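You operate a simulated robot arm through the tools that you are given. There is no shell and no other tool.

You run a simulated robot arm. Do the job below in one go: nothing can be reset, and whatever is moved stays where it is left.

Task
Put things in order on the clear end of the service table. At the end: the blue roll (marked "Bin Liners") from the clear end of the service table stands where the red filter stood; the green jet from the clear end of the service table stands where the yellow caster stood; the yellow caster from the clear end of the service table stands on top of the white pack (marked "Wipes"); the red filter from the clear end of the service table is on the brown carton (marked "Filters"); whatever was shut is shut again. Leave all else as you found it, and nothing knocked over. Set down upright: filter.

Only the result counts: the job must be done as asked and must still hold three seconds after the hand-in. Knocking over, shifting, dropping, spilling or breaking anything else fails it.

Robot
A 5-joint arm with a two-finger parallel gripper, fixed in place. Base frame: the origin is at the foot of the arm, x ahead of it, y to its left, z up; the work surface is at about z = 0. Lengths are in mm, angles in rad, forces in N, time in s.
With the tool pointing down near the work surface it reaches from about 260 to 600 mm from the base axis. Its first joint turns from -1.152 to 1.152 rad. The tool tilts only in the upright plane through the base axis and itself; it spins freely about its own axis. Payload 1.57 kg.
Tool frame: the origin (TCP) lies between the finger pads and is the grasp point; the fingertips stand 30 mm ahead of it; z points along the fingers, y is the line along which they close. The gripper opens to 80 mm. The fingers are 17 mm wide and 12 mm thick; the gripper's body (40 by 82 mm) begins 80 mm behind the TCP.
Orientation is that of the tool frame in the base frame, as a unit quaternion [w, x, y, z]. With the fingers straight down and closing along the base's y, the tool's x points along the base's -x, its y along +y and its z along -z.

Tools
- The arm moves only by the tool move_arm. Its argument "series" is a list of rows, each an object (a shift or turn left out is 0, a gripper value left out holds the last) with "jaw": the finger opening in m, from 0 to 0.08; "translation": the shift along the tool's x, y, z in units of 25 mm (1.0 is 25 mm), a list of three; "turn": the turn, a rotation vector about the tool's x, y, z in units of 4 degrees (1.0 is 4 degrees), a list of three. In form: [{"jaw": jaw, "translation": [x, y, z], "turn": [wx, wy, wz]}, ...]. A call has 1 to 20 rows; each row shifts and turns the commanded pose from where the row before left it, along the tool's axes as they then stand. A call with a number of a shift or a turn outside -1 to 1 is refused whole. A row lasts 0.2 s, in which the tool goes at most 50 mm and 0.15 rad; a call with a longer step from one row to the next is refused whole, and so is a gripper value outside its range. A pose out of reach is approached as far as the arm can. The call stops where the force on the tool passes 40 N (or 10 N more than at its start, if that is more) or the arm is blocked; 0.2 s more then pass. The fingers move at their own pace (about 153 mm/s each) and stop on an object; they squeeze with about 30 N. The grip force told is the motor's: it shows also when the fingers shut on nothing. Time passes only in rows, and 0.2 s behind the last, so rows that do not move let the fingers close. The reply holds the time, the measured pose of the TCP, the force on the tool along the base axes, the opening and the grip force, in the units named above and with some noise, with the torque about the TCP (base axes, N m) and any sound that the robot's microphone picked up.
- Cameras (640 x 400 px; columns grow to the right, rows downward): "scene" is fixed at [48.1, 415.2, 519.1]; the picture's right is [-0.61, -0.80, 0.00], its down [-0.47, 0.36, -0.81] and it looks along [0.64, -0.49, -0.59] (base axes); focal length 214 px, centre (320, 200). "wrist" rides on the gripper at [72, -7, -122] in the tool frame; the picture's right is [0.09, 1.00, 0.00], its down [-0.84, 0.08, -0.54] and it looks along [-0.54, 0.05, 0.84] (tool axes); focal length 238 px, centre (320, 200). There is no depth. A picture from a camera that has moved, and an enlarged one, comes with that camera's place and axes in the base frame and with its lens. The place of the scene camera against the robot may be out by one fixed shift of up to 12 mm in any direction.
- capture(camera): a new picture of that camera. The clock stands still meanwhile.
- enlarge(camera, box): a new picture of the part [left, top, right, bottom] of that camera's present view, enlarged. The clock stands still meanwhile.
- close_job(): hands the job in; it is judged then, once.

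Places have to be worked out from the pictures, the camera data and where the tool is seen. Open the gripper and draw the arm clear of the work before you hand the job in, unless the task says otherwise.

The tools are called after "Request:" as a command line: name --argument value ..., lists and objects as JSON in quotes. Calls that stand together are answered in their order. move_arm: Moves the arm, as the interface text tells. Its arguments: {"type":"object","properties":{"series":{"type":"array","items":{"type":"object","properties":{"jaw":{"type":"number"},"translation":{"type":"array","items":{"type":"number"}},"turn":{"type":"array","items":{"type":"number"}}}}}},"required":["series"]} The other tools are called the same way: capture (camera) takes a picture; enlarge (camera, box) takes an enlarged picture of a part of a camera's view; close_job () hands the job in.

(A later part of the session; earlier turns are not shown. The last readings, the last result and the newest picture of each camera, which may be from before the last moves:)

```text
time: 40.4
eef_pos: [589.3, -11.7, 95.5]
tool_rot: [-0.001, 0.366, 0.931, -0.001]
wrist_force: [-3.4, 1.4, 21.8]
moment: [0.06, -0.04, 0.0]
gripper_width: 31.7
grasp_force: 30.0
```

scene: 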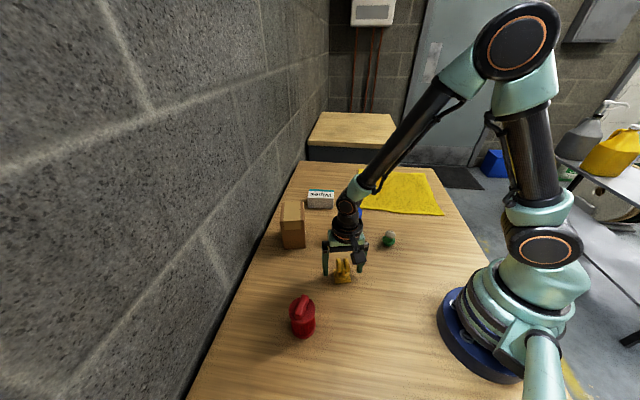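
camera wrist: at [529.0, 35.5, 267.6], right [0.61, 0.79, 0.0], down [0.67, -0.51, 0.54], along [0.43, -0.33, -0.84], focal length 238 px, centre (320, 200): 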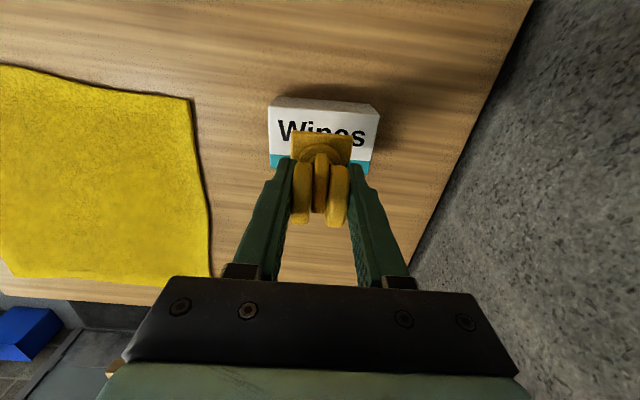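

Contact: 22 N upward. I'll ease up about 1.5 mm of command to relax the press, then open the fingers and hold still.

Request:
move_arm --series '[{"translation": [0, 0, -0.05]}, {}]'

Request:
move_arm --series '[{"jaw": 0.04}, {"jaw": 0.05}, {"jaw": 0.06}, {}]'

Request:
capture --camera "wrist"

Request:
enlarge --camera "scene" --box '[290, 160, 370, 220]'

```text
time: 41.0
eef_pos: [589.9, -11.4, 95.3]
tool_rot: [0.0, 0.365, 0.931, -0.001]
wrist_force: [0.1, 1.6, 19.6]
moment: [-0.03, -0.25, -0.01]
gripper_width: 31.5
grasp_force: 30.1
```

```text
time: 42.0
eef_pos: [589.1, -11.1, 93.2]
tool_rot: [-0.002, 0.366, 0.931, -0.001]
wrist_force: [1.0, 0.2, 0.4]
moment: [0.02, -0.01, 0.0]
gripper_width: 59.9
grasp_force: 0.1
```

```text
taken
camera wrist: at [531.9, 33.1, 214.8], right [0.61, 0.79, 0.0], down [0.67, -0.51, 0.54], along [0.43, -0.33, -0.84], focal length 238 px, centre (320, 200)
```

wrist: 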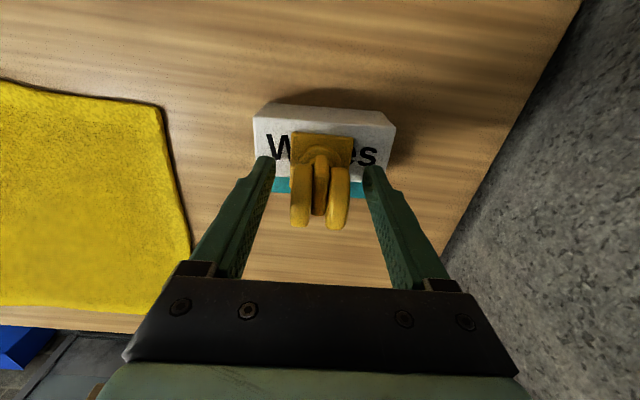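

```text
6.67 times, centred on (330, 190) of scene
camera zoom: at [48.1, 415.2, 519.1], right [-0.61, -0.8, 0.0], down [-0.47, 0.36, -0.81], along [0.64, -0.49, -0.59], focal length 1430 px, centre (253, 267)
```

zoom: 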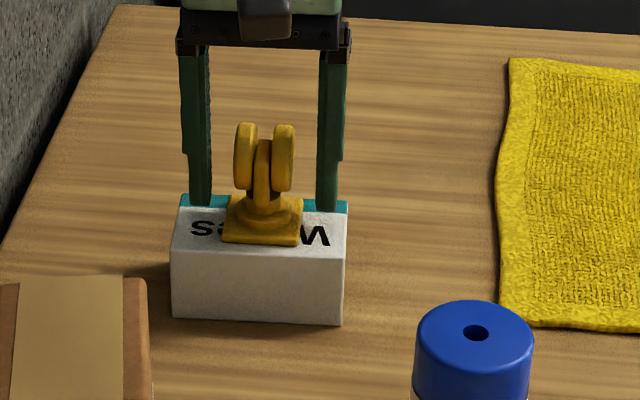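

The caster stands alone on the pack, and the pack hasn't shifted. I'll raise straight up within reach, then back away along the tool's x, which keeps the caster between the open fingers.

Request:
move_arm --series '[{"translation": [0, 0, -0.87]}, {"translation": [0, 0, -0.87]}, {"translation": [0, 0, -0.87]}, {"translation": [0.9, 0, 0]}, {"translation": [0.9, 0, 0]}, {"translation": [0.9, 0, 0]}, {"translation": [0.9, 0, -0.4]}, {}]'

Request:
capture --camera "wrist"

Request:
enlarge --camera "scene" --box '[290, 160, 370, 220]'

```text
time: 43.8
eef_pos: [523.0, 46.6, 169.9]
tool_rot: [-0.001, 0.365, 0.931, 0.0]
wrist_force: [0.1, -0.1, -0.5]
moment: [0.04, 0.01, -0.01]
gripper_width: 60.1
grasp_force: 0.0
```

```text
taken
camera wrist: at [466.0, 90.4, 290.7], right [0.61, 0.79, 0.0], down [0.67, -0.51, 0.54], along [0.43, -0.33, -0.84], focal length 238 px, centre (320, 200)
```

wrist: 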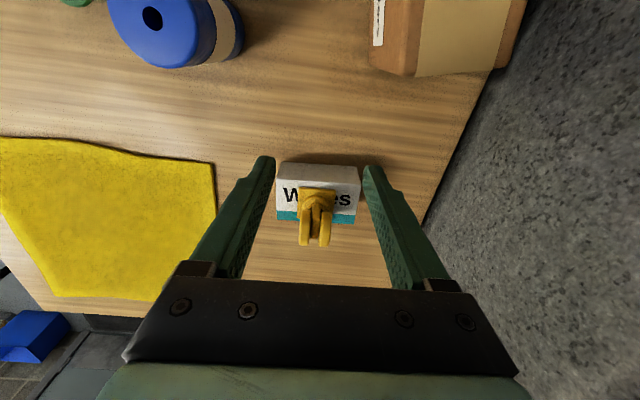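

```text
6.67 times, centred on (330, 190) of scene
camera zoom: at [48.1, 415.2, 519.1], right [-0.61, -0.8, 0.0], down [-0.47, 0.36, -0.81], along [0.64, -0.49, -0.59], focal length 1430 px, centre (253, 267)
```

zoom: 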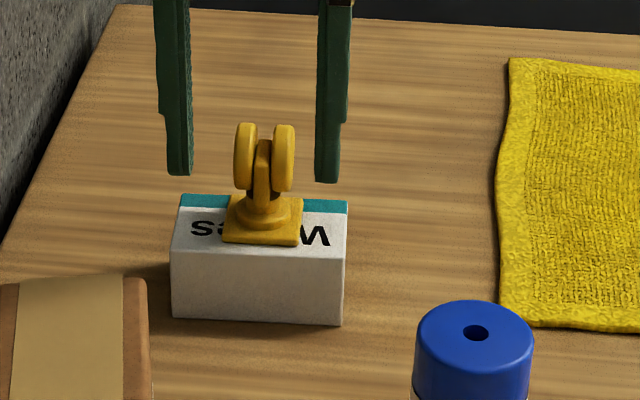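

The caster is stable on the pack. Next is the jet: I'll rise to z of about 220 and travel to above it at about (291, -50).

Request:
move_arm --series '[{"translation": [0, 0, -1]}, {"translation": [0, 0, -1]}, {"jaw": 0.08, "translation": [0.4176, -0.915, 0]}, {"translation": [0.4176, -0.915, 0]}, {"translation": [0.4176, -0.915, 0]}, {"translation": [0.4176, -0.915, 0]}, {"translation": [0.4176, -0.915, 0]}, {"translation": [0.4176, -0.915, 0]}, {"translation": [0.4176, -0.915, 0]}, {"translation": [0.4176, -0.915, 0]}, {"translation": [0.4176, -0.915, 0]}, {"translation": [0.4176, -0.915, 0]}, {}]'

Request:
move_arm --series '[{"turn": [0, 0, -0.973]}, {"turn": [0, 0, -0.973]}, {"turn": [0, 0, -0.973]}, {"turn": [0, 0, -0.973]}, {"turn": [0, 0, -0.973]}, {"turn": [0, 0, -0.973]}, {"turn": [0, 0, -0.973]}, {"turn": [0, 0, -0.973]}, {"turn": [0, 0, -0.973]}, {"turn": [0, 0, -0.973]}, {"turn": [0, 0, -0.973]}, {}]'

Request:
capture --camera "wrist"

Request:
enlarge --camera "wrist" --box '[270, 70, 370, 150]'

Request:
enlarge --camera "scene" --box '[370, 215, 410, 255]'

```text
time: 46.6
eef_pos: [289.4, -49.1, 219.5]
tool_rot: [-0.003, 0.366, 0.931, -0.001]
wrist_force: [0.6, 0.1, 0.1]
moment: [-0.02, -0.02, -0.04]
gripper_width: 80.0
grasp_force: 0.1
```

```text
time: 49.2
eef_pos: [289.0, -48.0, 221.5]
tool_rot: [-0.003, 0.0, 1.0, 0.001]
wrist_force: [0.9, 0.3, 0.7]
moment: [0.03, -0.02, -0.01]
gripper_width: 79.9
grasp_force: 0.0
```

```text
taken
camera wrist: at [219.1, -54.3, 342.5], right [-0.09, 1.0, 0.0], down [0.84, 0.08, 0.54], along [0.53, 0.05, -0.84], focal length 238 px, centre (320, 200)
```

wrist: 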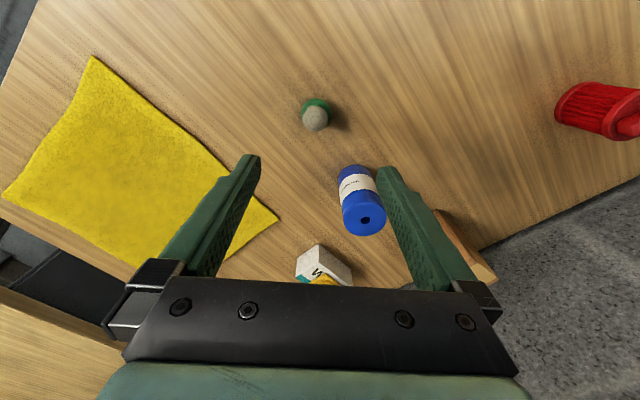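

```text
5.00 times, centred on (320, 110) of wrist
camera zoom: at [219.1, -54.3, 342.5], right [-0.09, 1.0, 0.0], down [0.84, 0.08, 0.54], along [0.53, 0.05, -0.84], focal length 1192 px, centre (320, 650)
```

zoom: 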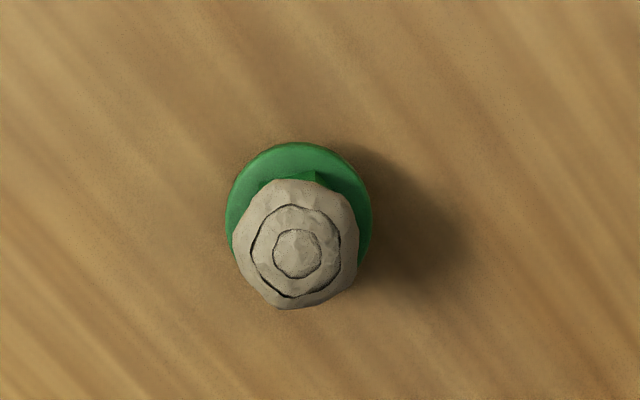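

```text
10.00 times, centred on (390, 235) of scene
camera zoom: at [48.1, 415.2, 519.1], right [-0.61, -0.8, 0.0], down [-0.47, 0.36, -0.81], along [0.64, -0.49, -0.59], focal length 2145 px, centre (-380, -150)
```

zoom: 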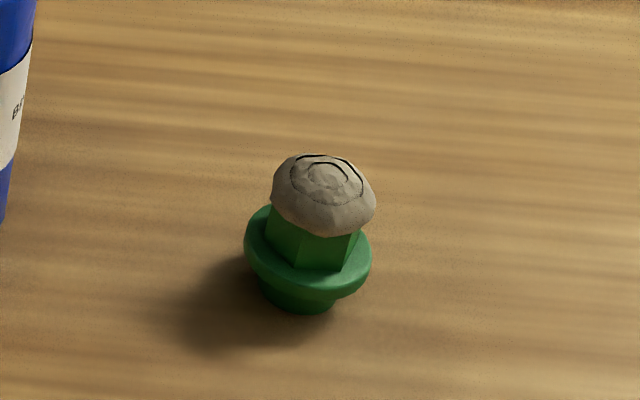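

The jet has a flange about 39 mm across at z of about 17, a hex above it, and a grey cap about 31 mm across reaching z of about 50; its axis is near (291, -53). I'll centre over it, level the tool, descend part-way and recheck.

Request:
move_arm --series '[{"translation": [-0.07, -0.224, 0], "turn": [0, -0.08, 0]}, {"translation": [0, 0, 0.9]}, {"translation": [0, 0, 0.9]}, {"translation": [0, 0, 0.9]}, {"translation": [0, 0, 0.9]}, {}]'

Request:
capture --camera "wrist"

Request:
enlarge --camera "wrist" --box '[260, 90, 380, 190]'

```text
time: 50.6
eef_pos: [293.5, -55.7, 130.8]
tool_rot: [-0.001, 0.001, 1.0, 0.0]
wrist_force: [-0.3, -0.7, 0.0]
moment: [0.02, -0.02, -0.03]
gripper_width: 79.9
grasp_force: 0.0
```

```text
taken
camera wrist: at [220.9, -61.5, 251.0], right [-0.09, 1.0, 0.0], down [0.84, 0.08, 0.54], along [0.54, 0.05, -0.84], focal length 238 px, centre (320, 200)
```

wrist: 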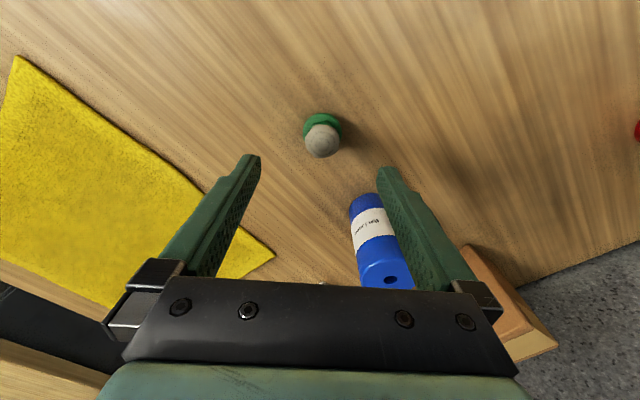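

```text
4.00 times, centred on (320, 140) of wrist
camera zoom: at [220.9, -61.5, 251.0], right [-0.09, 1.0, 0.0], down [0.84, 0.08, 0.54], along [0.54, 0.05, -0.84], focal length 953 px, centre (320, 440)
```

zoom: 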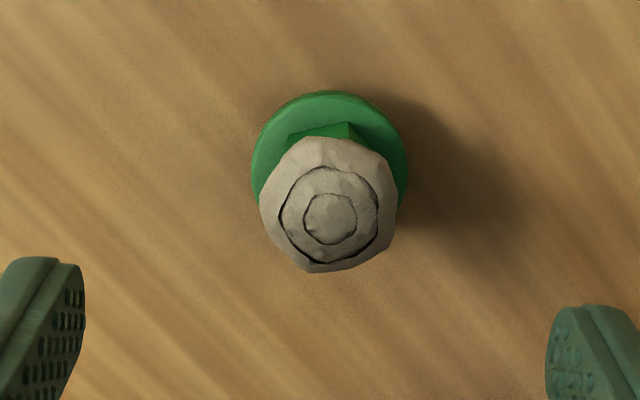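

The jet's axis is about 1 mm inward and 1.7 mm left of the tool axis. I'll correct that and descend to a TCP height of about 54 mm, leaving the fingertips above the flange.

Request:
move_arm --series '[{"translation": [0.04, 0.068, 0.5]}, {"translation": [0, 0, 0.85]}, {"translation": [0, 0, 0.85]}, {"translation": [0, 0, 0.83]}, {}]'

Request:
capture --camera "wrist"

Request:
enlarge --camera "scene" --box '[360, 200, 420, 260]'

```text
time: 51.8
eef_pos: [291.6, -52.4, 53.5]
tool_rot: [0.0, 0.002, 1.0, 0.0]
wrist_force: [-0.2, -0.3, -1.2]
moment: [-0.03, -0.02, -0.02]
gripper_width: 79.9
grasp_force: 0.1
```

```text
taken
camera wrist: at [219.9, -58.5, 173.6], right [-0.09, 1.0, 0.0], down [0.84, 0.08, 0.54], along [0.54, 0.05, -0.84], focal length 238 px, centre (320, 200)
```

wrist: 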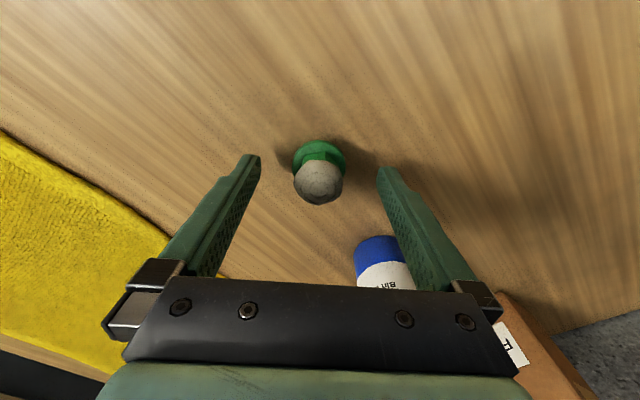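

```text
6.67 times, centred on (390, 230) of scene
camera zoom: at [48.1, 415.2, 519.1], right [-0.61, -0.8, 0.0], down [-0.47, 0.36, -0.81], along [0.64, -0.49, -0.59], focal length 1430 px, centre (-147, 0)
```

zoom: 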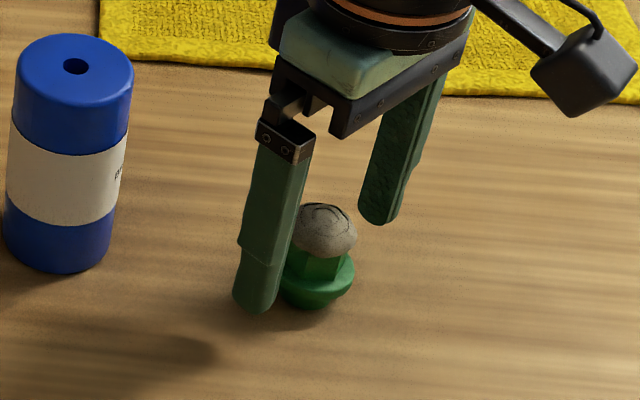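

The cap is centred between the fingers with the tips above the flange. Closing now.

Request:
move_arm --series '[{"jaw": 0.06}, {"jaw": 0.04}, {"jaw": 0.02}, {}, {}]'

Request:
enlarge --camera "wrist" --box '[240, 110, 400, 230]'

Request:
enlarge --camera "scene" --box '[370, 210, 410, 260]'

```text
time: 53.0
eef_pos: [292.3, -52.4, 54.1]
tool_rot: [0.0, 0.001, 1.0, -0.001]
wrist_force: [0.2, 1.1, -0.1]
moment: [-0.04, 0.0, -0.02]
gripper_width: 26.5
grasp_force: 29.9
```

```text
3.33 times, centred on (320, 170) of wrist
camera zoom: at [219.8, -58.5, 173.9], right [-0.09, 1.0, 0.0], down [0.84, 0.08, 0.54], along [0.54, 0.05, -0.84], focal length 794 px, centre (320, 300)
```

zoom: 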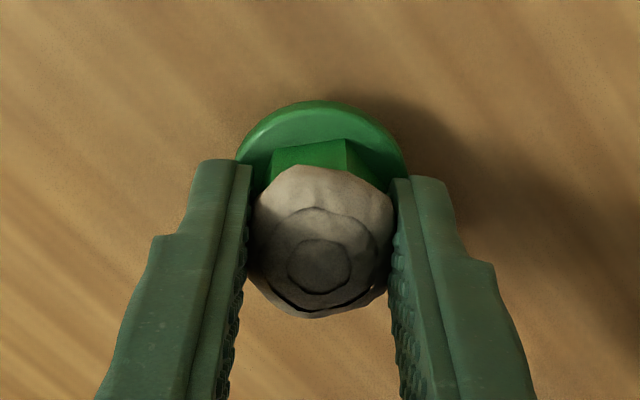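

```text
8.00 times, centred on (390, 235) of scene
camera zoom: at [48.1, 415.2, 519.1], right [-0.61, -0.8, 0.0], down [-0.47, 0.36, -0.81], along [0.64, -0.49, -0.59], focal length 1716 px, centre (-240, -80)
```

zoom: 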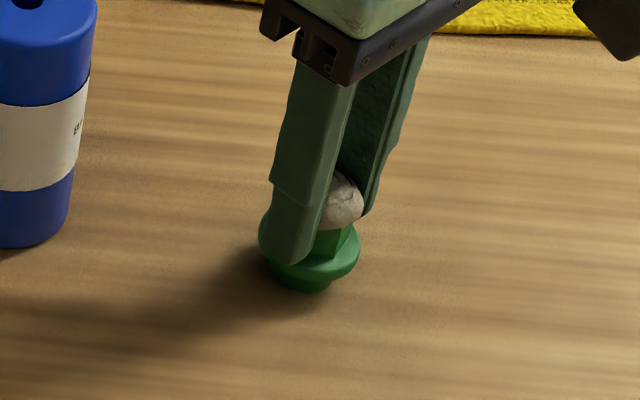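

The grip holds at 26.5 mm. I'll lift about 15 mm and check that the jet comes up upright.

Request:
move_arm --series '[{"translation": [0, 0, -0.3]}, {"translation": [0, 0, -0.3]}, {}]'

Request:
enlarge --camera "wrist" --box '[240, 110, 400, 230]'

Request:
enlarge --camera "scene" --box '[370, 210, 410, 260]'

```text
time: 53.8
eef_pos: [292.6, -53.6, 68.6]
tool_rot: [0.0, 0.001, 1.0, 0.0]
wrist_force: [0.1, -0.4, -1.1]
moment: [-0.01, -0.01, 0.02]
gripper_width: 24.3
grasp_force: 30.5
```

```text
3.33 times, centred on (320, 170) of wrist
camera zoom: at [220.5, -58.3, 190.7], right [-0.09, 1.0, 0.0], down [0.84, 0.08, 0.54], along [0.54, 0.05, -0.84], focal length 794 px, centre (320, 300)
```

zoom: 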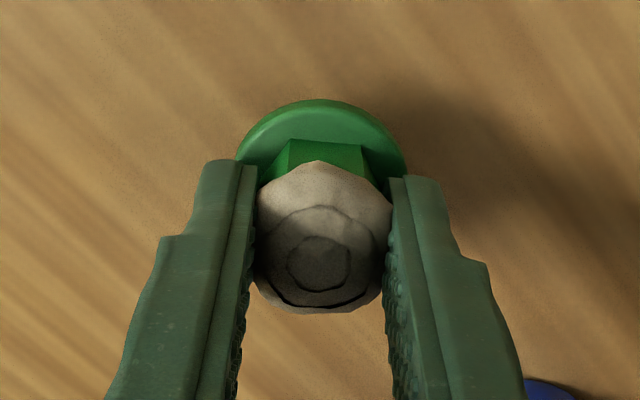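

```text
8.00 times, centred on (390, 235) of scene
camera zoom: at [48.1, 415.2, 519.1], right [-0.61, -0.8, 0.0], down [-0.47, 0.36, -0.81], along [0.64, -0.49, -0.59], focal length 1716 px, centre (-240, -80)
```

zoom: 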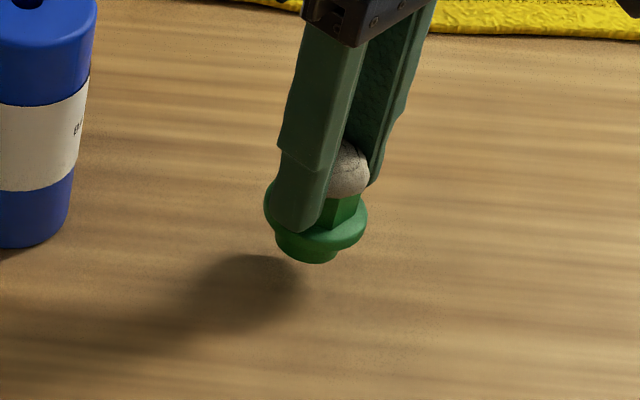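

The jet turned slightly so its hex flats seat in the pads at 24 mm, and it hangs upright. I'll lift it and carry it to the caster's old place at (292.5, 145).

Request:
move_arm --series '[{"translation": [0, 0, -0.9]}, {"translation": [0, 0, -0.9]}, {"translation": [0, 0, -0.9]}, {"translation": [0, 0.988, 0]}, {"translation": [0, 0.988, 0]}, {"translation": [0, 0.988, 0]}, {"translation": [0, 0.988, 0]}, {"translation": [0, 0.988, 0]}, {"translation": [0, 0.988, 0]}, {"translation": [0, 0.988, 0]}, {"translation": [0, 0.988, 0]}, {}, {}]'

Request:
capture --camera "wrist"

Request:
capture --camera "scene"

```text
time: 56.6
eef_pos: [292.0, 146.3, 140.9]
tool_rot: [0.001, 0.0, 1.0, 0.001]
wrist_force: [0.8, -1.1, -0.5]
moment: [0.03, 0.02, -0.02]
gripper_width: 24.2
grasp_force: 29.5
```

```text
taken
camera wrist: at [218.7, 140.8, 262.0], right [-0.09, 1.0, 0.0], down [0.83, 0.07, 0.55], along [0.54, 0.05, -0.84], focal length 238 px, centre (320, 200)
```

wrist: 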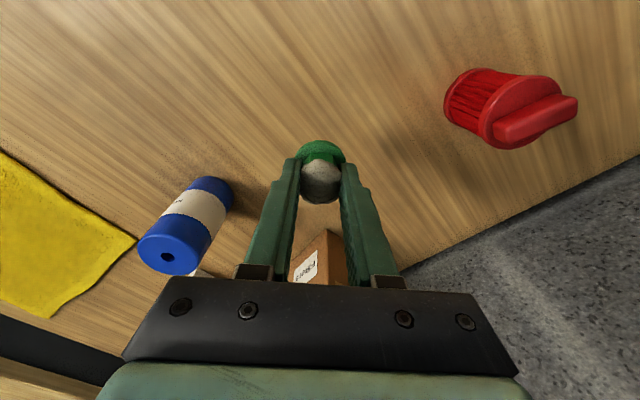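

```text
taken
```

scene: 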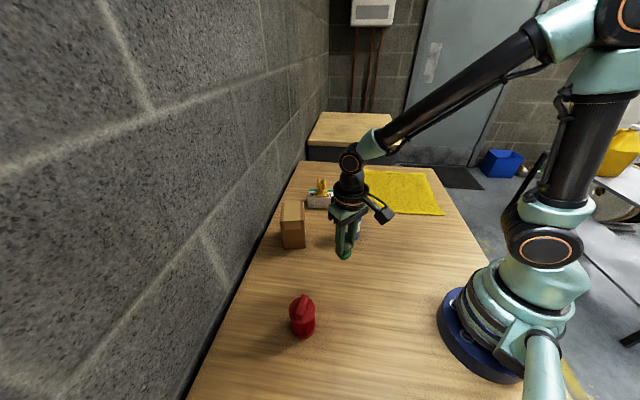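

The jet is over the spot. I'll fine-tune by 1–2 mm and lower to just above the table.

Request:
move_arm --series '[{"translation": [-0.03, -0.06, 0.8]}, {"translation": [0, 0, 0.8]}, {"translation": [0, 0, 0.8]}, {"translation": [0, 0, 0.8]}, {}, {}]'

Request:
move_arm --series '[{"translation": [0, 0, 0.06]}, {}]'

Request:
move_arm --series '[{"translation": [0, 0, 0.06]}, {}]'

Request:
move_arm --series '[{"translation": [0, 0, 0.06]}, {}]'

```text
time: 58.0
eef_pos: [294.2, 144.4, 57.9]
tool_rot: [0.003, 0.001, 1.0, 0.001]
wrist_force: [-0.4, -0.4, -1.0]
moment: [0.01, 0.02, 0.02]
gripper_width: 24.2
grasp_force: 30.0
```

```text
time: 58.6
eef_pos: [294.1, 144.0, 58.5]
tool_rot: [0.002, 0.001, 1.0, 0.0]
wrist_force: [0.4, -0.8, -0.8]
moment: [-0.01, -0.04, 0.0]
gripper_width: 24.2
grasp_force: 30.2
```

```text
time: 59.2
eef_pos: [294.6, 145.2, 56.8]
tool_rot: [0.003, 0.001, 1.0, 0.001]
wrist_force: [0.1, 0.2, -0.4]
moment: [-0.02, 0.0, -0.03]
gripper_width: 24.4
grasp_force: 30.1
```

```text
time: 59.8
eef_pos: [293.9, 144.9, 55.0]
tool_rot: [0.002, 0.001, 1.0, 0.001]
wrist_force: [-0.1, -0.1, -1.1]
moment: [-0.01, -0.01, 0.02]
gripper_width: 24.1
grasp_force: 30.1
```

No contact yet at about z = 55. Continuing in 1 mm steps.

Request:
move_arm --series '[{"translation": [0, 0, 0.04]}, {}]'

Request:
move_arm --series '[{"translation": [0, 0, 0.04]}, {}]'

Request:
enlarge --camera "scene" --box '[320, 240, 370, 290]'

```text
time: 60.4
eef_pos: [294.1, 145.0, 53.9]
tool_rot: [0.002, 0.001, 1.0, 0.001]
wrist_force: [0.1, 0.2, -0.1]
moment: [-0.01, 0.0, -0.01]
gripper_width: 24.1
grasp_force: 30.4
```

```text
time: 61.0
eef_pos: [294.5, 144.8, 53.1]
tool_rot: [0.002, 0.001, 1.0, 0.001]
wrist_force: [-3.9, -4.5, 19.8]
moment: [-0.27, 0.27, 0.01]
gripper_width: 24.4
grasp_force: 29.7
```

```text
8.00 times, centred on (345, 265) of scene
camera zoom: at [48.1, 415.1, 519.2], right [-0.61, -0.8, 0.0], down [-0.47, 0.36, -0.81], along [0.64, -0.49, -0.59], focal length 1716 px, centre (120, -320)
```

zoom: 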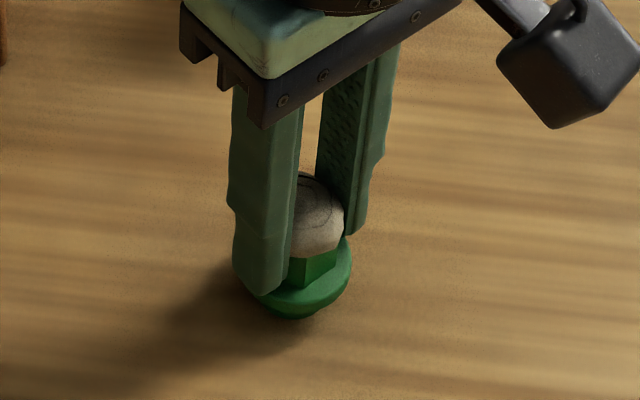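

Contact at 20 N. I'll open the fingers gradually, hold, then raise.

Request:
move_arm --series '[{"translation": [0, 0, -0.03]}, {"jaw": 0.03}, {"jaw": 0.045}, {"jaw": 0.06}, {"jaw": 0.08}, {}]'

Request:
move_arm --series '[{"translation": [0, 0, -0.8]}, {"translation": [0, 0, -0.9]}, {"translation": [0, 0, -0.9]}, {"translation": [0, 0, -0.9]}, {"translation": [0, 0, -0.9]}, {"translation": [0, 0, -0.9]}, {}]'

Request:
capture --camera "wrist"

Request:
enlarge --camera "scene" --box '[270, 240, 390, 340]'

```text
time: 62.4
eef_pos: [293.3, 144.7, 54.5]
tool_rot: [0.002, 0.001, 1.0, 0.001]
wrist_force: [0.6, 0.4, 0.8]
moment: [0.03, 0.03, 0.0]
gripper_width: 80.3
grasp_force: 0.0
```

```text
time: 64.0
eef_pos: [293.3, 144.0, 186.9]
tool_rot: [0.001, 0.001, 1.0, 0.0]
wrist_force: [0.9, -1.1, -0.2]
moment: [-0.04, 0.01, 0.0]
gripper_width: 79.9
grasp_force: 0.2
```

```text
taken
camera wrist: at [220.1, 139.3, 307.1], right [-0.09, 1.0, 0.0], down [0.83, 0.07, 0.55], along [0.54, 0.05, -0.84], focal length 238 px, centre (320, 200)
```

wrist: 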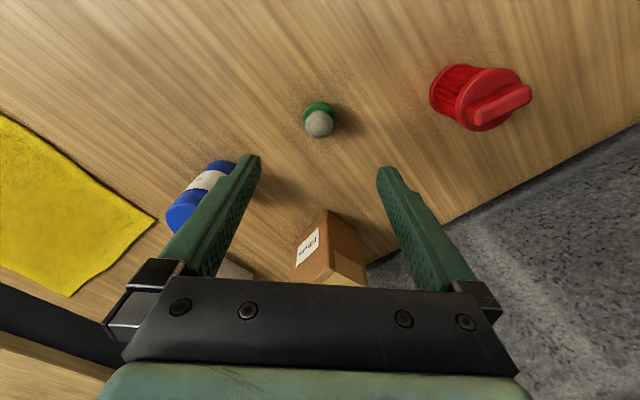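

```text
4.00 times, centred on (330, 290) of scene
camera zoom: at [48.1, 415.2, 519.1], right [-0.61, -0.8, 0.0], down [-0.47, 0.36, -0.81], along [0.64, -0.49, -0.59], focal length 858 px, centre (280, -160)
```

zoom: 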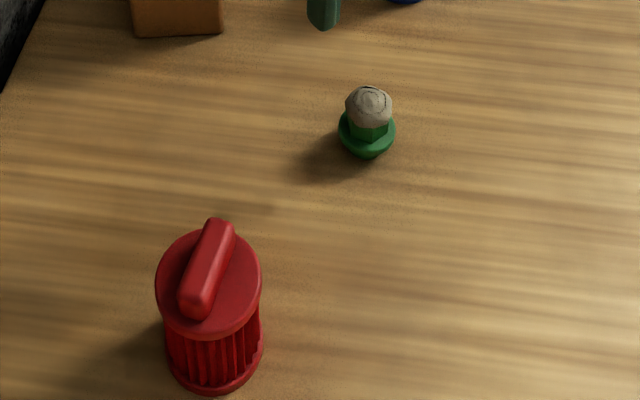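

The jet stands upright in the caster's old place. Next is the filter: I'll move above (248, 300) and check alignment.

Request:
move_arm --series '[{"translation": [0.259, 0.891, 0]}, {"translation": [0.259, 0.891, 0]}, {"translation": [0.259, 0.891, 0]}, {"translation": [0.259, 0.891, 0]}, {"translation": [0.259, 0.891, 0]}, {"translation": [0.259, 0.891, 0]}, {"translation": [0.259, 0.891, 0]}, {"translation": [0, 0, 0.8]}, {}]'

Request:
capture --camera "wrist"

Request:
enlarge --camera "wrist" --box '[250, 70, 400, 190]'

```text
time: 66.0
eef_pos: [249.6, 299.7, 168.5]
tool_rot: [0.002, 0.001, 1.0, 0.003]
wrist_force: [0.6, 0.0, 1.2]
moment: [0.01, -0.03, 0.03]
gripper_width: 80.0
grasp_force: 0.2
```

```text
taken
camera wrist: at [176.4, 293.4, 288.6], right [-0.09, 1.0, 0.01], down [0.83, 0.07, 0.55], along [0.54, 0.05, -0.84], focal length 238 px, centre (320, 200)
```

wrist: 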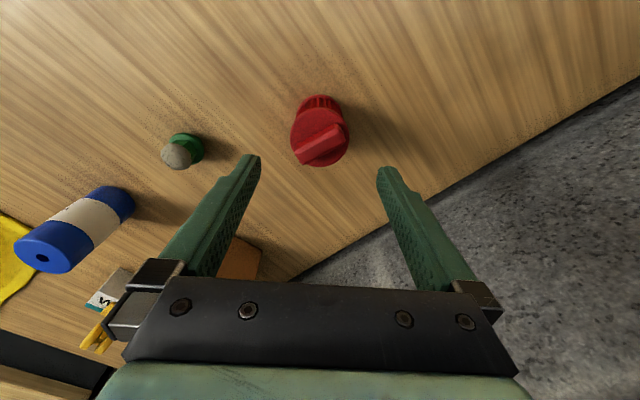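

```text
3.33 times, centred on (325, 130) of wrist
camera zoom: at [176.4, 293.4, 288.6], right [-0.09, 1.0, 0.01], down [0.83, 0.07, 0.55], along [0.54, 0.05, -0.84], focal length 794 px, centre (303, 433)
```

zoom: 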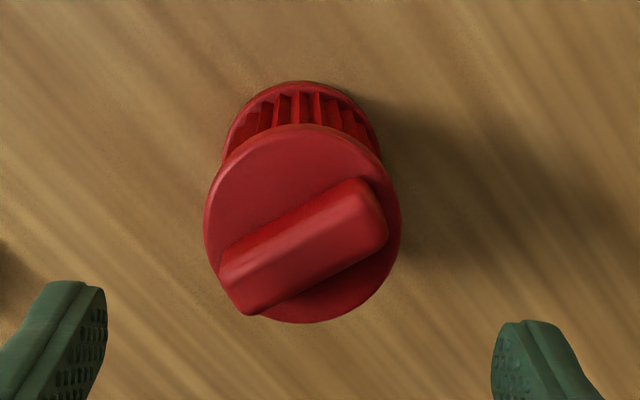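

The filter sits about 2 mm inward of the tool axis, and the tool has a tiny tilt. I'll correct both and descend to a TCP height of about 50 mm, around the filter.

Request:
move_arm --series '[{"translation": [0.09, -0.02, 0.3], "turn": [0.08, 0.055, -0.03]}, {"translation": [0, 0, 0.9]}, {"translation": [0, 0, 0.9]}, {"translation": [0, 0, 0.9]}, {"translation": [0, 0, 0.9]}, {"translation": [0, 0, 0.8]}, {}]'

Request:
capture --camera "wrist"

Request:
enlarge --camera "scene" --box '[260, 230, 360, 350]'

```text
time: 67.6
eef_pos: [244.2, 301.5, 52.3]
tool_rot: [0.0, -0.001, 1.0, 0.0]
wrist_force: [0.2, -0.3, 0.0]
moment: [0.01, -0.03, 0.04]
gripper_width: 80.0
grasp_force: 0.1
```

```text
taken
camera wrist: at [172.5, 294.7, 171.2], right [-0.09, 1.0, 0.0], down [0.84, 0.08, 0.54], along [0.54, 0.05, -0.84], focal length 238 px, centre (320, 200)
```

wrist: 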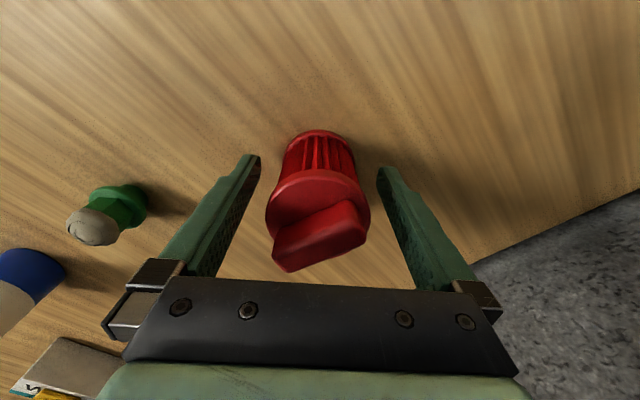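

```text
3.33 times, centred on (310, 290) of scene
camera zoom: at [48.1, 415.2, 519.1], right [-0.61, -0.8, 0.0], down [-0.47, 0.36, -0.81], along [0.64, -0.49, -0.59], focal length 715 px, centre (353, -100)
```

zoom: 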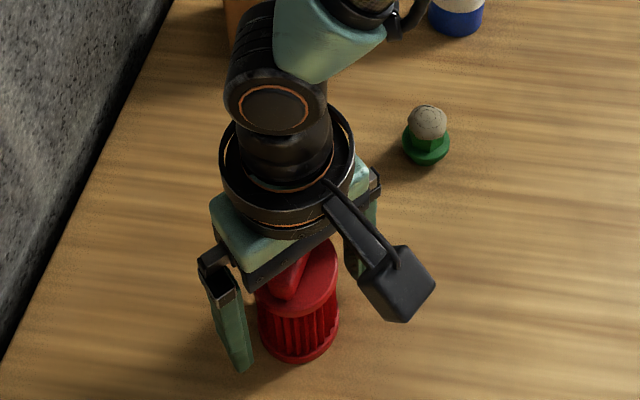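

I'll enlarge this view to check the filter's centring before I close.

Request:
enlarge --camera "wrist" --box '[240, 110, 400, 290]'

```text
2.22 times, centred on (320, 200) of wrist
camera zoom: at [172.5, 294.7, 171.2], right [-0.09, 1.0, 0.0], down [0.84, 0.08, 0.54], along [0.54, 0.05, -0.84], focal length 530 px, centre (320, 200)
```

zoom: 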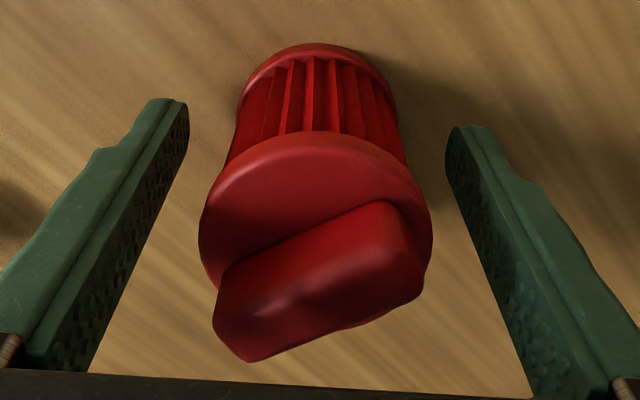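

The filter's axis is about 2.5 mm outward of the tool axis. I'll shift by that and close on it.

Request:
move_arm --series '[{"translation": [-0.1, -0.05, 0]}, {}]'

Request:
move_arm --series '[{"jaw": 0.07}, {"jaw": 0.06}, {"jaw": 0.045}, {}, {}]'

Request:
capture --camera "wrist"

```text
time: 68.2
eef_pos: [246.9, 300.0, 50.8]
tool_rot: [0.0, 0.0, 1.0, 0.001]
wrist_force: [-0.7, 0.1, -0.8]
moment: [0.03, -0.01, -0.02]
gripper_width: 80.1
grasp_force: 0.1
```

```text
time: 69.4
eef_pos: [246.9, 300.3, 50.6]
tool_rot: [0.0, 0.0, 1.0, 0.0]
wrist_force: [0.5, 0.1, 1.7]
moment: [-0.03, -0.01, -0.02]
gripper_width: 54.5
grasp_force: 30.4
```

```text
taken
camera wrist: at [175.0, 293.1, 171.7], right [-0.09, 1.0, 0.0], down [0.84, 0.08, 0.54], along [0.54, 0.05, -0.84], focal length 238 px, centre (320, 200)
```

wrist: 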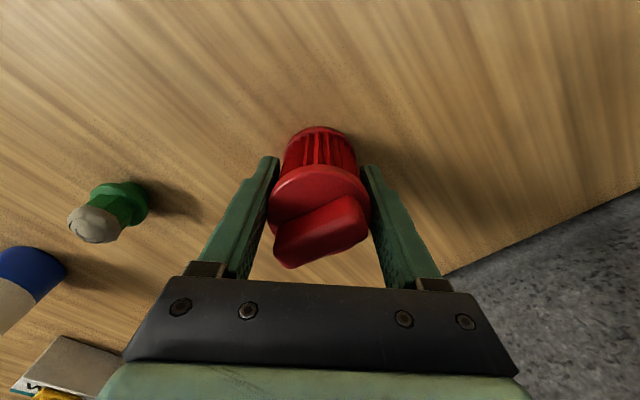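

The filter is gripped at 54.5 mm; its axis was at about (247, 300). I'll lift it to about z = 220 and check.

Request:
move_arm --series '[{"translation": [0, 0, -0.4]}, {"translation": [0, 0, -0.8]}, {"translation": [0, 0, -0.95]}, {"translation": [0, 0, -0.95]}, {"translation": [0, 0, -0.95]}, {"translation": [0, 0, -0.95]}, {"translation": [0, 0, -0.95]}, {"translation": [0, 0, -0.85]}, {}]'

Request:
capture --camera "wrist"

Request:
enlarge --camera "scene" --box '[220, 150, 400, 350]'

```text
time: 71.4
eef_pos: [247.0, 296.8, 220.3]
tool_rot: [0.0, 0.0, 1.0, 0.001]
wrist_force: [-0.4, 0.7, -1.0]
moment: [0.0, -0.05, -0.01]
gripper_width: 54.4
grasp_force: 30.1
```

```text
taken
camera wrist: at [175.2, 290.6, 340.7], right [-0.09, 1.0, 0.0], down [0.84, 0.08, 0.54], along [0.54, 0.05, -0.84], focal length 238 px, centre (320, 200)
```

wrist: 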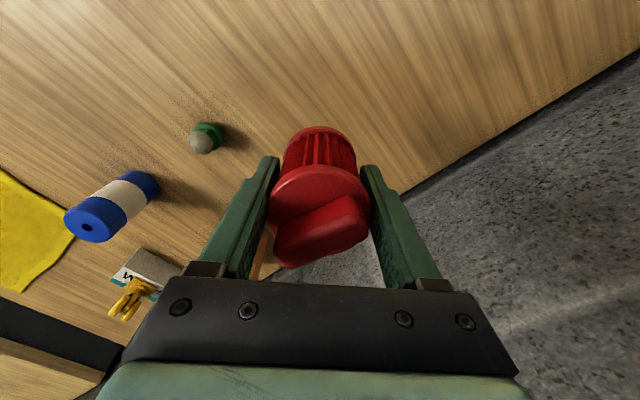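

```text
2.00 times, centred on (310, 250) of scene
camera zoom: at [48.1, 415.2, 519.1], right [-0.61, -0.8, 0.0], down [-0.47, 0.36, -0.81], along [0.64, -0.49, -0.59], focal length 429 px, centre (340, 100)
```

zoom: 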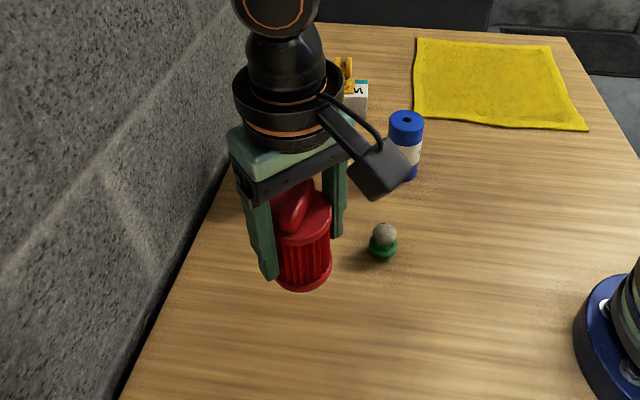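

The filter is held upright. I'll carry it to above the carton's centre at about (494, 174).

Request:
move_arm --series '[{"translation": [-0.987, -0.493, 0]}, {"translation": [-0.987, -0.493, 0]}, {"translation": [-0.987, -0.493, 0]}, {"translation": [-0.987, -0.493, 0]}, {"translation": [-0.987, -0.493, 0]}, {"translation": [-0.987, -0.493, 0]}, {"translation": [-0.987, -0.493, 0]}, {"translation": [-0.987, -0.493, 0]}, {"translation": [-0.987, -0.493, 0]}, {"translation": [-0.987, -0.493, 0]}, {}, {}]'

Request:
capture --camera "wrist"

Request:
enlarge --camera "wrist" --box '[230, 60, 410, 200]'

Request:
enlarge --camera "scene" --box '[230, 110, 370, 260]'

```text
time: 74.0
eef_pos: [494.4, 172.9, 219.7]
tool_rot: [0.0, 0.001, 1.0, 0.001]
wrist_force: [-0.1, 0.4, -0.8]
moment: [-0.01, 0.01, -0.01]
gripper_width: 54.6
grasp_force: 30.3
```

```text
taken
camera wrist: at [422.2, 167.2, 340.4], right [-0.09, 1.0, 0.0], down [0.84, 0.08, 0.54], along [0.54, 0.05, -0.84], focal length 238 px, centre (320, 200)
```

wrist: 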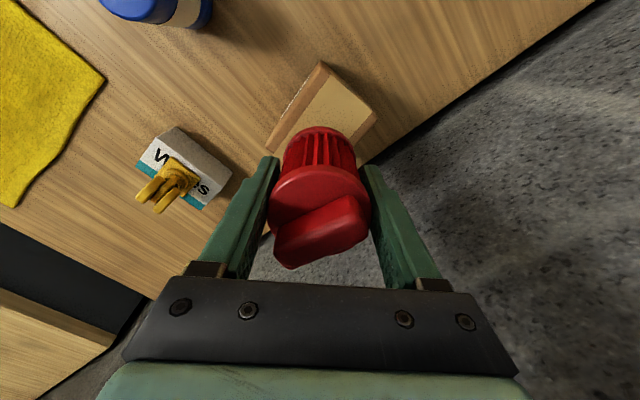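

```text
2.86 times, centred on (320, 130) of wrist
camera zoom: at [422.2, 167.2, 340.4], right [-0.09, 1.0, 0.0], down [0.84, 0.08, 0.54], along [0.54, 0.05, -0.84], focal length 681 px, centre (320, 400)
```

zoom: 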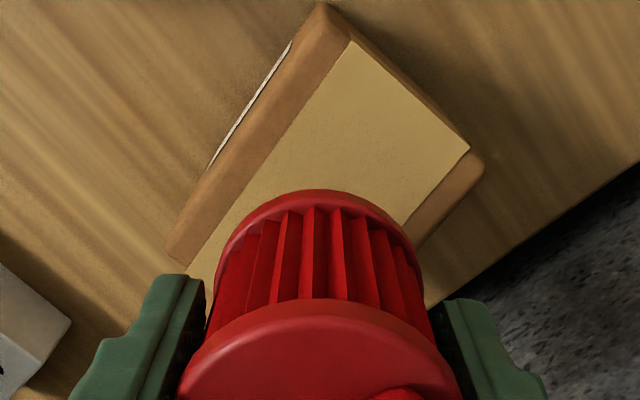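

```text
2.67 times, centred on (300, 185) of scene
camera zoom: at [48.1, 415.2, 519.1], right [-0.61, -0.8, 0.0], down [-0.47, 0.36, -0.81], along [0.64, -0.49, -0.59], focal length 572 px, centre (373, 240)
```

zoom: 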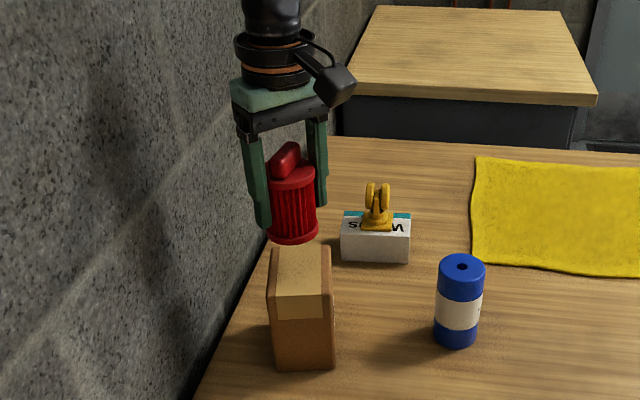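

The tape's corners confirm the carton's top is centred under the filter. I'll lower to about z = 172, then step down slowly.

Request:
move_arm --series '[{"translation": [0, 0, 0.64]}, {"translation": [0, 0, 0.64]}, {"translation": [0, 0, 0.64]}, {}, {}]'

Request:
move_arm --series '[{"translation": [0, 0, 0.08]}, {}]'

Request:
enlarge --camera "scene" --box '[260, 160, 330, 260]'

```text
time: 75.2
eef_pos: [496.6, 174.4, 172.2]
tool_rot: [-0.001, -0.001, 1.0, 0.001]
wrist_force: [-0.2, 1.3, -0.7]
moment: [-0.01, 0.02, -0.01]
gripper_width: 54.2
grasp_force: 29.7
```

```text
time: 75.8
eef_pos: [495.6, 173.3, 170.2]
tool_rot: [0.0, 0.0, 1.0, 0.0]
wrist_force: [-1.2, -1.1, 3.8]
moment: [-0.01, -0.06, -0.03]
gripper_width: 54.2
grasp_force: 30.4
```

```text
4.00 times, centred on (295, 210) of scene
camera zoom: at [48.1, 415.1, 519.1], right [-0.61, -0.8, 0.0], down [-0.47, 0.36, -0.81], along [0.64, -0.49, -0.59], focal length 858 px, centre (420, 160)
```

zoom: 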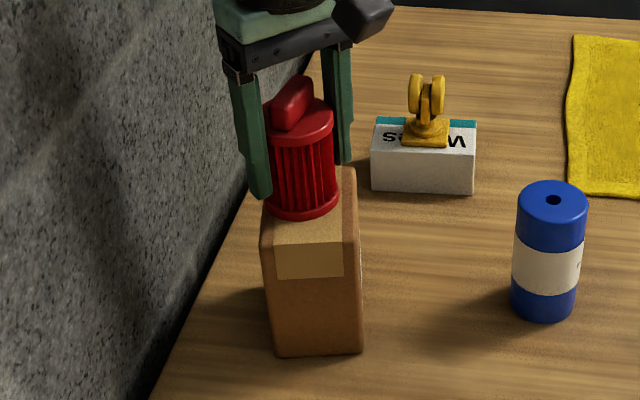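

The force changed slightly at z of about 170, so the carton may be nearer 118–120 mm tall. I'll step 1 mm to confirm contact.

Request:
move_arm --series '[{"translation": [0, 0, 0.02]}, {}]'

Request:
enlarge --camera "scene" --box '[270, 185, 320, 235]'

Request:
capture --camera "wrist"

```text
time: 76.4
eef_pos: [494.7, 174.5, 171.3]
tool_rot: [0.0, 0.0, 1.0, 0.0]
wrist_force: [1.1, -1.5, 11.5]
moment: [-0.13, -0.08, -0.07]
gripper_width: 54.4
grasp_force: 30.5
```

```text
8.00 times, centred on (295, 210) of scene
camera zoom: at [48.1, 415.1, 519.2], right [-0.61, -0.8, 0.0], down [-0.47, 0.36, -0.81], along [0.64, -0.49, -0.59], focal length 1716 px, centre (520, 120)
```

zoom: 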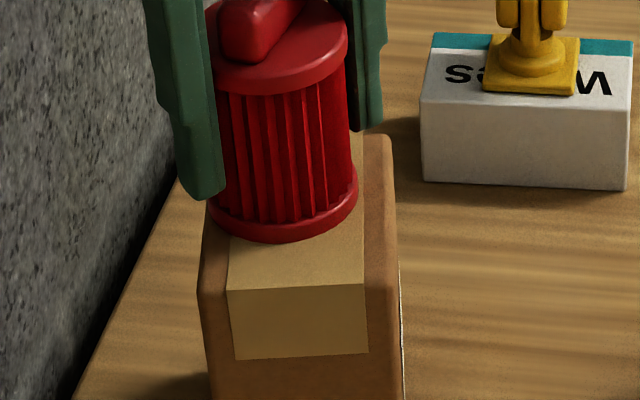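

```text
taken
camera wrist: at [423.3, 168.5, 291.5], right [-0.09, 1.0, 0.0], down [0.84, 0.08, 0.54], along [0.54, 0.05, -0.84], focal length 238 px, centre (320, 200)
```

wrist: 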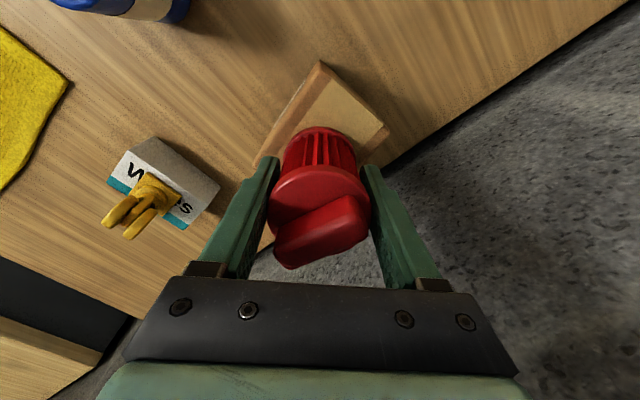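

The filter touches at z of about 170, so the carton's top is at about 120 mm, and the filter sits about 4 mm toward the wall side. I'll lift 5 mm, shift (-3.5, -2) mm to centre it, and lower again.

Request:
move_arm --series '[{"translation": [0, 0, -0.2]}, {"translation": [0.14, -0.08, 0]}, {}, {}]'

Request:
enlarge --camera "scene" --box '[270, 185, 320, 235]'

Request:
enlarge --camera "wrist" --box '[240, 50, 400, 180]'

```text
time: 77.4
eef_pos: [491.3, 173.7, 174.7]
tool_rot: [-0.002, 0.0, 1.0, 0.0]
wrist_force: [-0.3, 0.1, -1.3]
moment: [0.0, 0.0, -0.01]
gripper_width: 54.5
grasp_force: 30.4
```

```text
8.00 times, centred on (295, 210) of scene
camera zoom: at [48.1, 415.2, 519.1], right [-0.61, -0.8, 0.0], down [-0.47, 0.36, -0.81], along [0.64, -0.49, -0.59], focal length 1716 px, centre (520, 120)
```

zoom: 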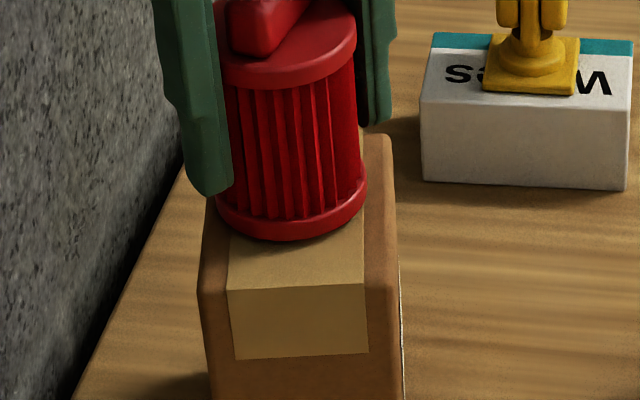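

```text
3.08 times, centred on (320, 115) of wrist
camera zoom: at [419.0, 167.6, 296.0], right [-0.09, 1.0, 0.0], down [0.84, 0.08, 0.54], along [0.54, 0.05, -0.84], focal length 733 px, centre (320, 462)
```

zoom: 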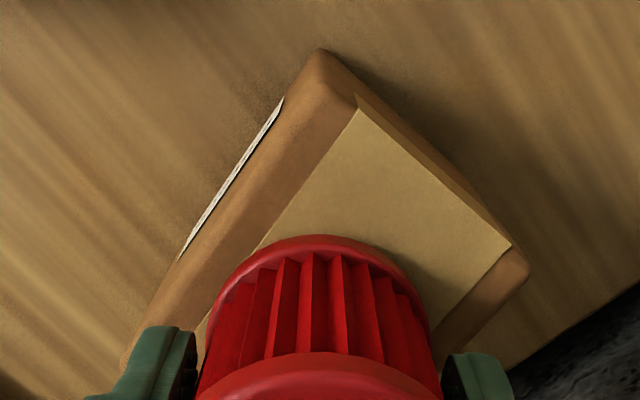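

The filter is now almost centred on the tape. I'll lower it onto the carton.

Request:
move_arm --series '[{"translation": [0, 0, 0.1]}, {}]'

Request:
move_arm --series '[{"translation": [0, 0, 0.06]}, {}]'

Request:
move_arm --series '[{"translation": [0, 0, 0.03]}, {}]'

```text
time: 78.0
eef_pos: [491.6, 172.6, 172.7]
tool_rot: [-0.001, 0.0, 1.0, 0.0]
wrist_force: [-0.3, 0.3, -0.2]
moment: [0.0, -0.01, 0.0]
gripper_width: 54.2
grasp_force: 29.9
```

```text
time: 78.6
eef_pos: [491.1, 172.0, 170.1]
tool_rot: [-0.001, 0.0, 1.0, 0.0]
wrist_force: [0.9, -0.4, -0.8]
moment: [0.01, 0.01, 0.02]
gripper_width: 54.3
grasp_force: 30.1
```

```text
time: 79.2
eef_pos: [492.3, 172.8, 168.9]
tool_rot: [0.001, 0.0, 1.0, 0.0]
wrist_force: [-3.3, -2.7, 8.0]
moment: [-0.13, 0.07, 0.0]
gripper_width: 54.2
grasp_force: 30.0
```

Contact at 8 N. I'll open gradually and hold, then check.

Request:
move_arm --series '[{"jaw": 0.058}, {"jaw": 0.064}, {"jaw": 0.072}, {"jaw": 0.08}, {}]'

Request:
enlarge --camera "scene" --box '[260, 160, 330, 260]'

Request:
capture --camera "wrist"

```text
time: 80.4
eef_pos: [492.2, 173.5, 169.3]
tool_rot: [-0.001, 0.0, 1.0, 0.0]
wrist_force: [-0.7, 0.5, -0.2]
moment: [0.0, -0.01, 0.02]
gripper_width: 80.1
grasp_force: 0.1
```

```text
4.00 times, centred on (295, 210) of scene
camera zoom: at [48.1, 415.2, 519.1], right [-0.61, -0.8, 0.0], down [-0.47, 0.36, -0.81], along [0.64, -0.49, -0.59], focal length 858 px, centre (420, 160)
```

zoom: 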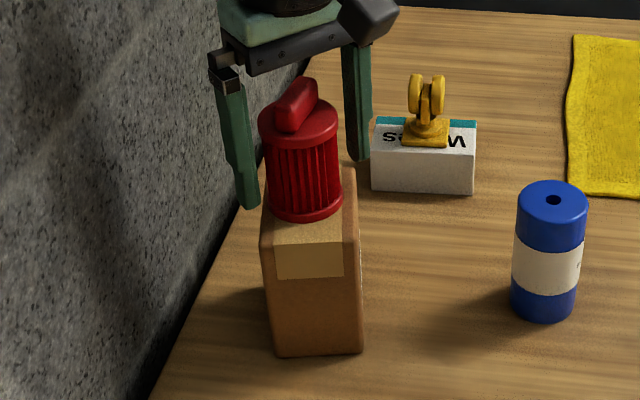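

```text
taken
camera wrist: at [419.9, 167.3, 291.0], right [-0.09, 1.0, 0.0], down [0.84, 0.08, 0.54], along [0.54, 0.05, -0.84], focal length 238 px, centre (320, 200)
```

wrist: 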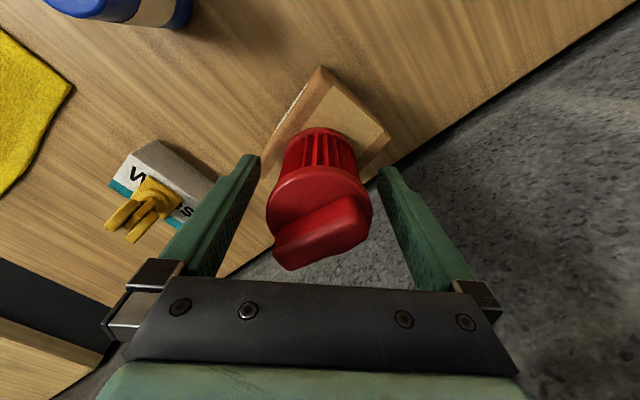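

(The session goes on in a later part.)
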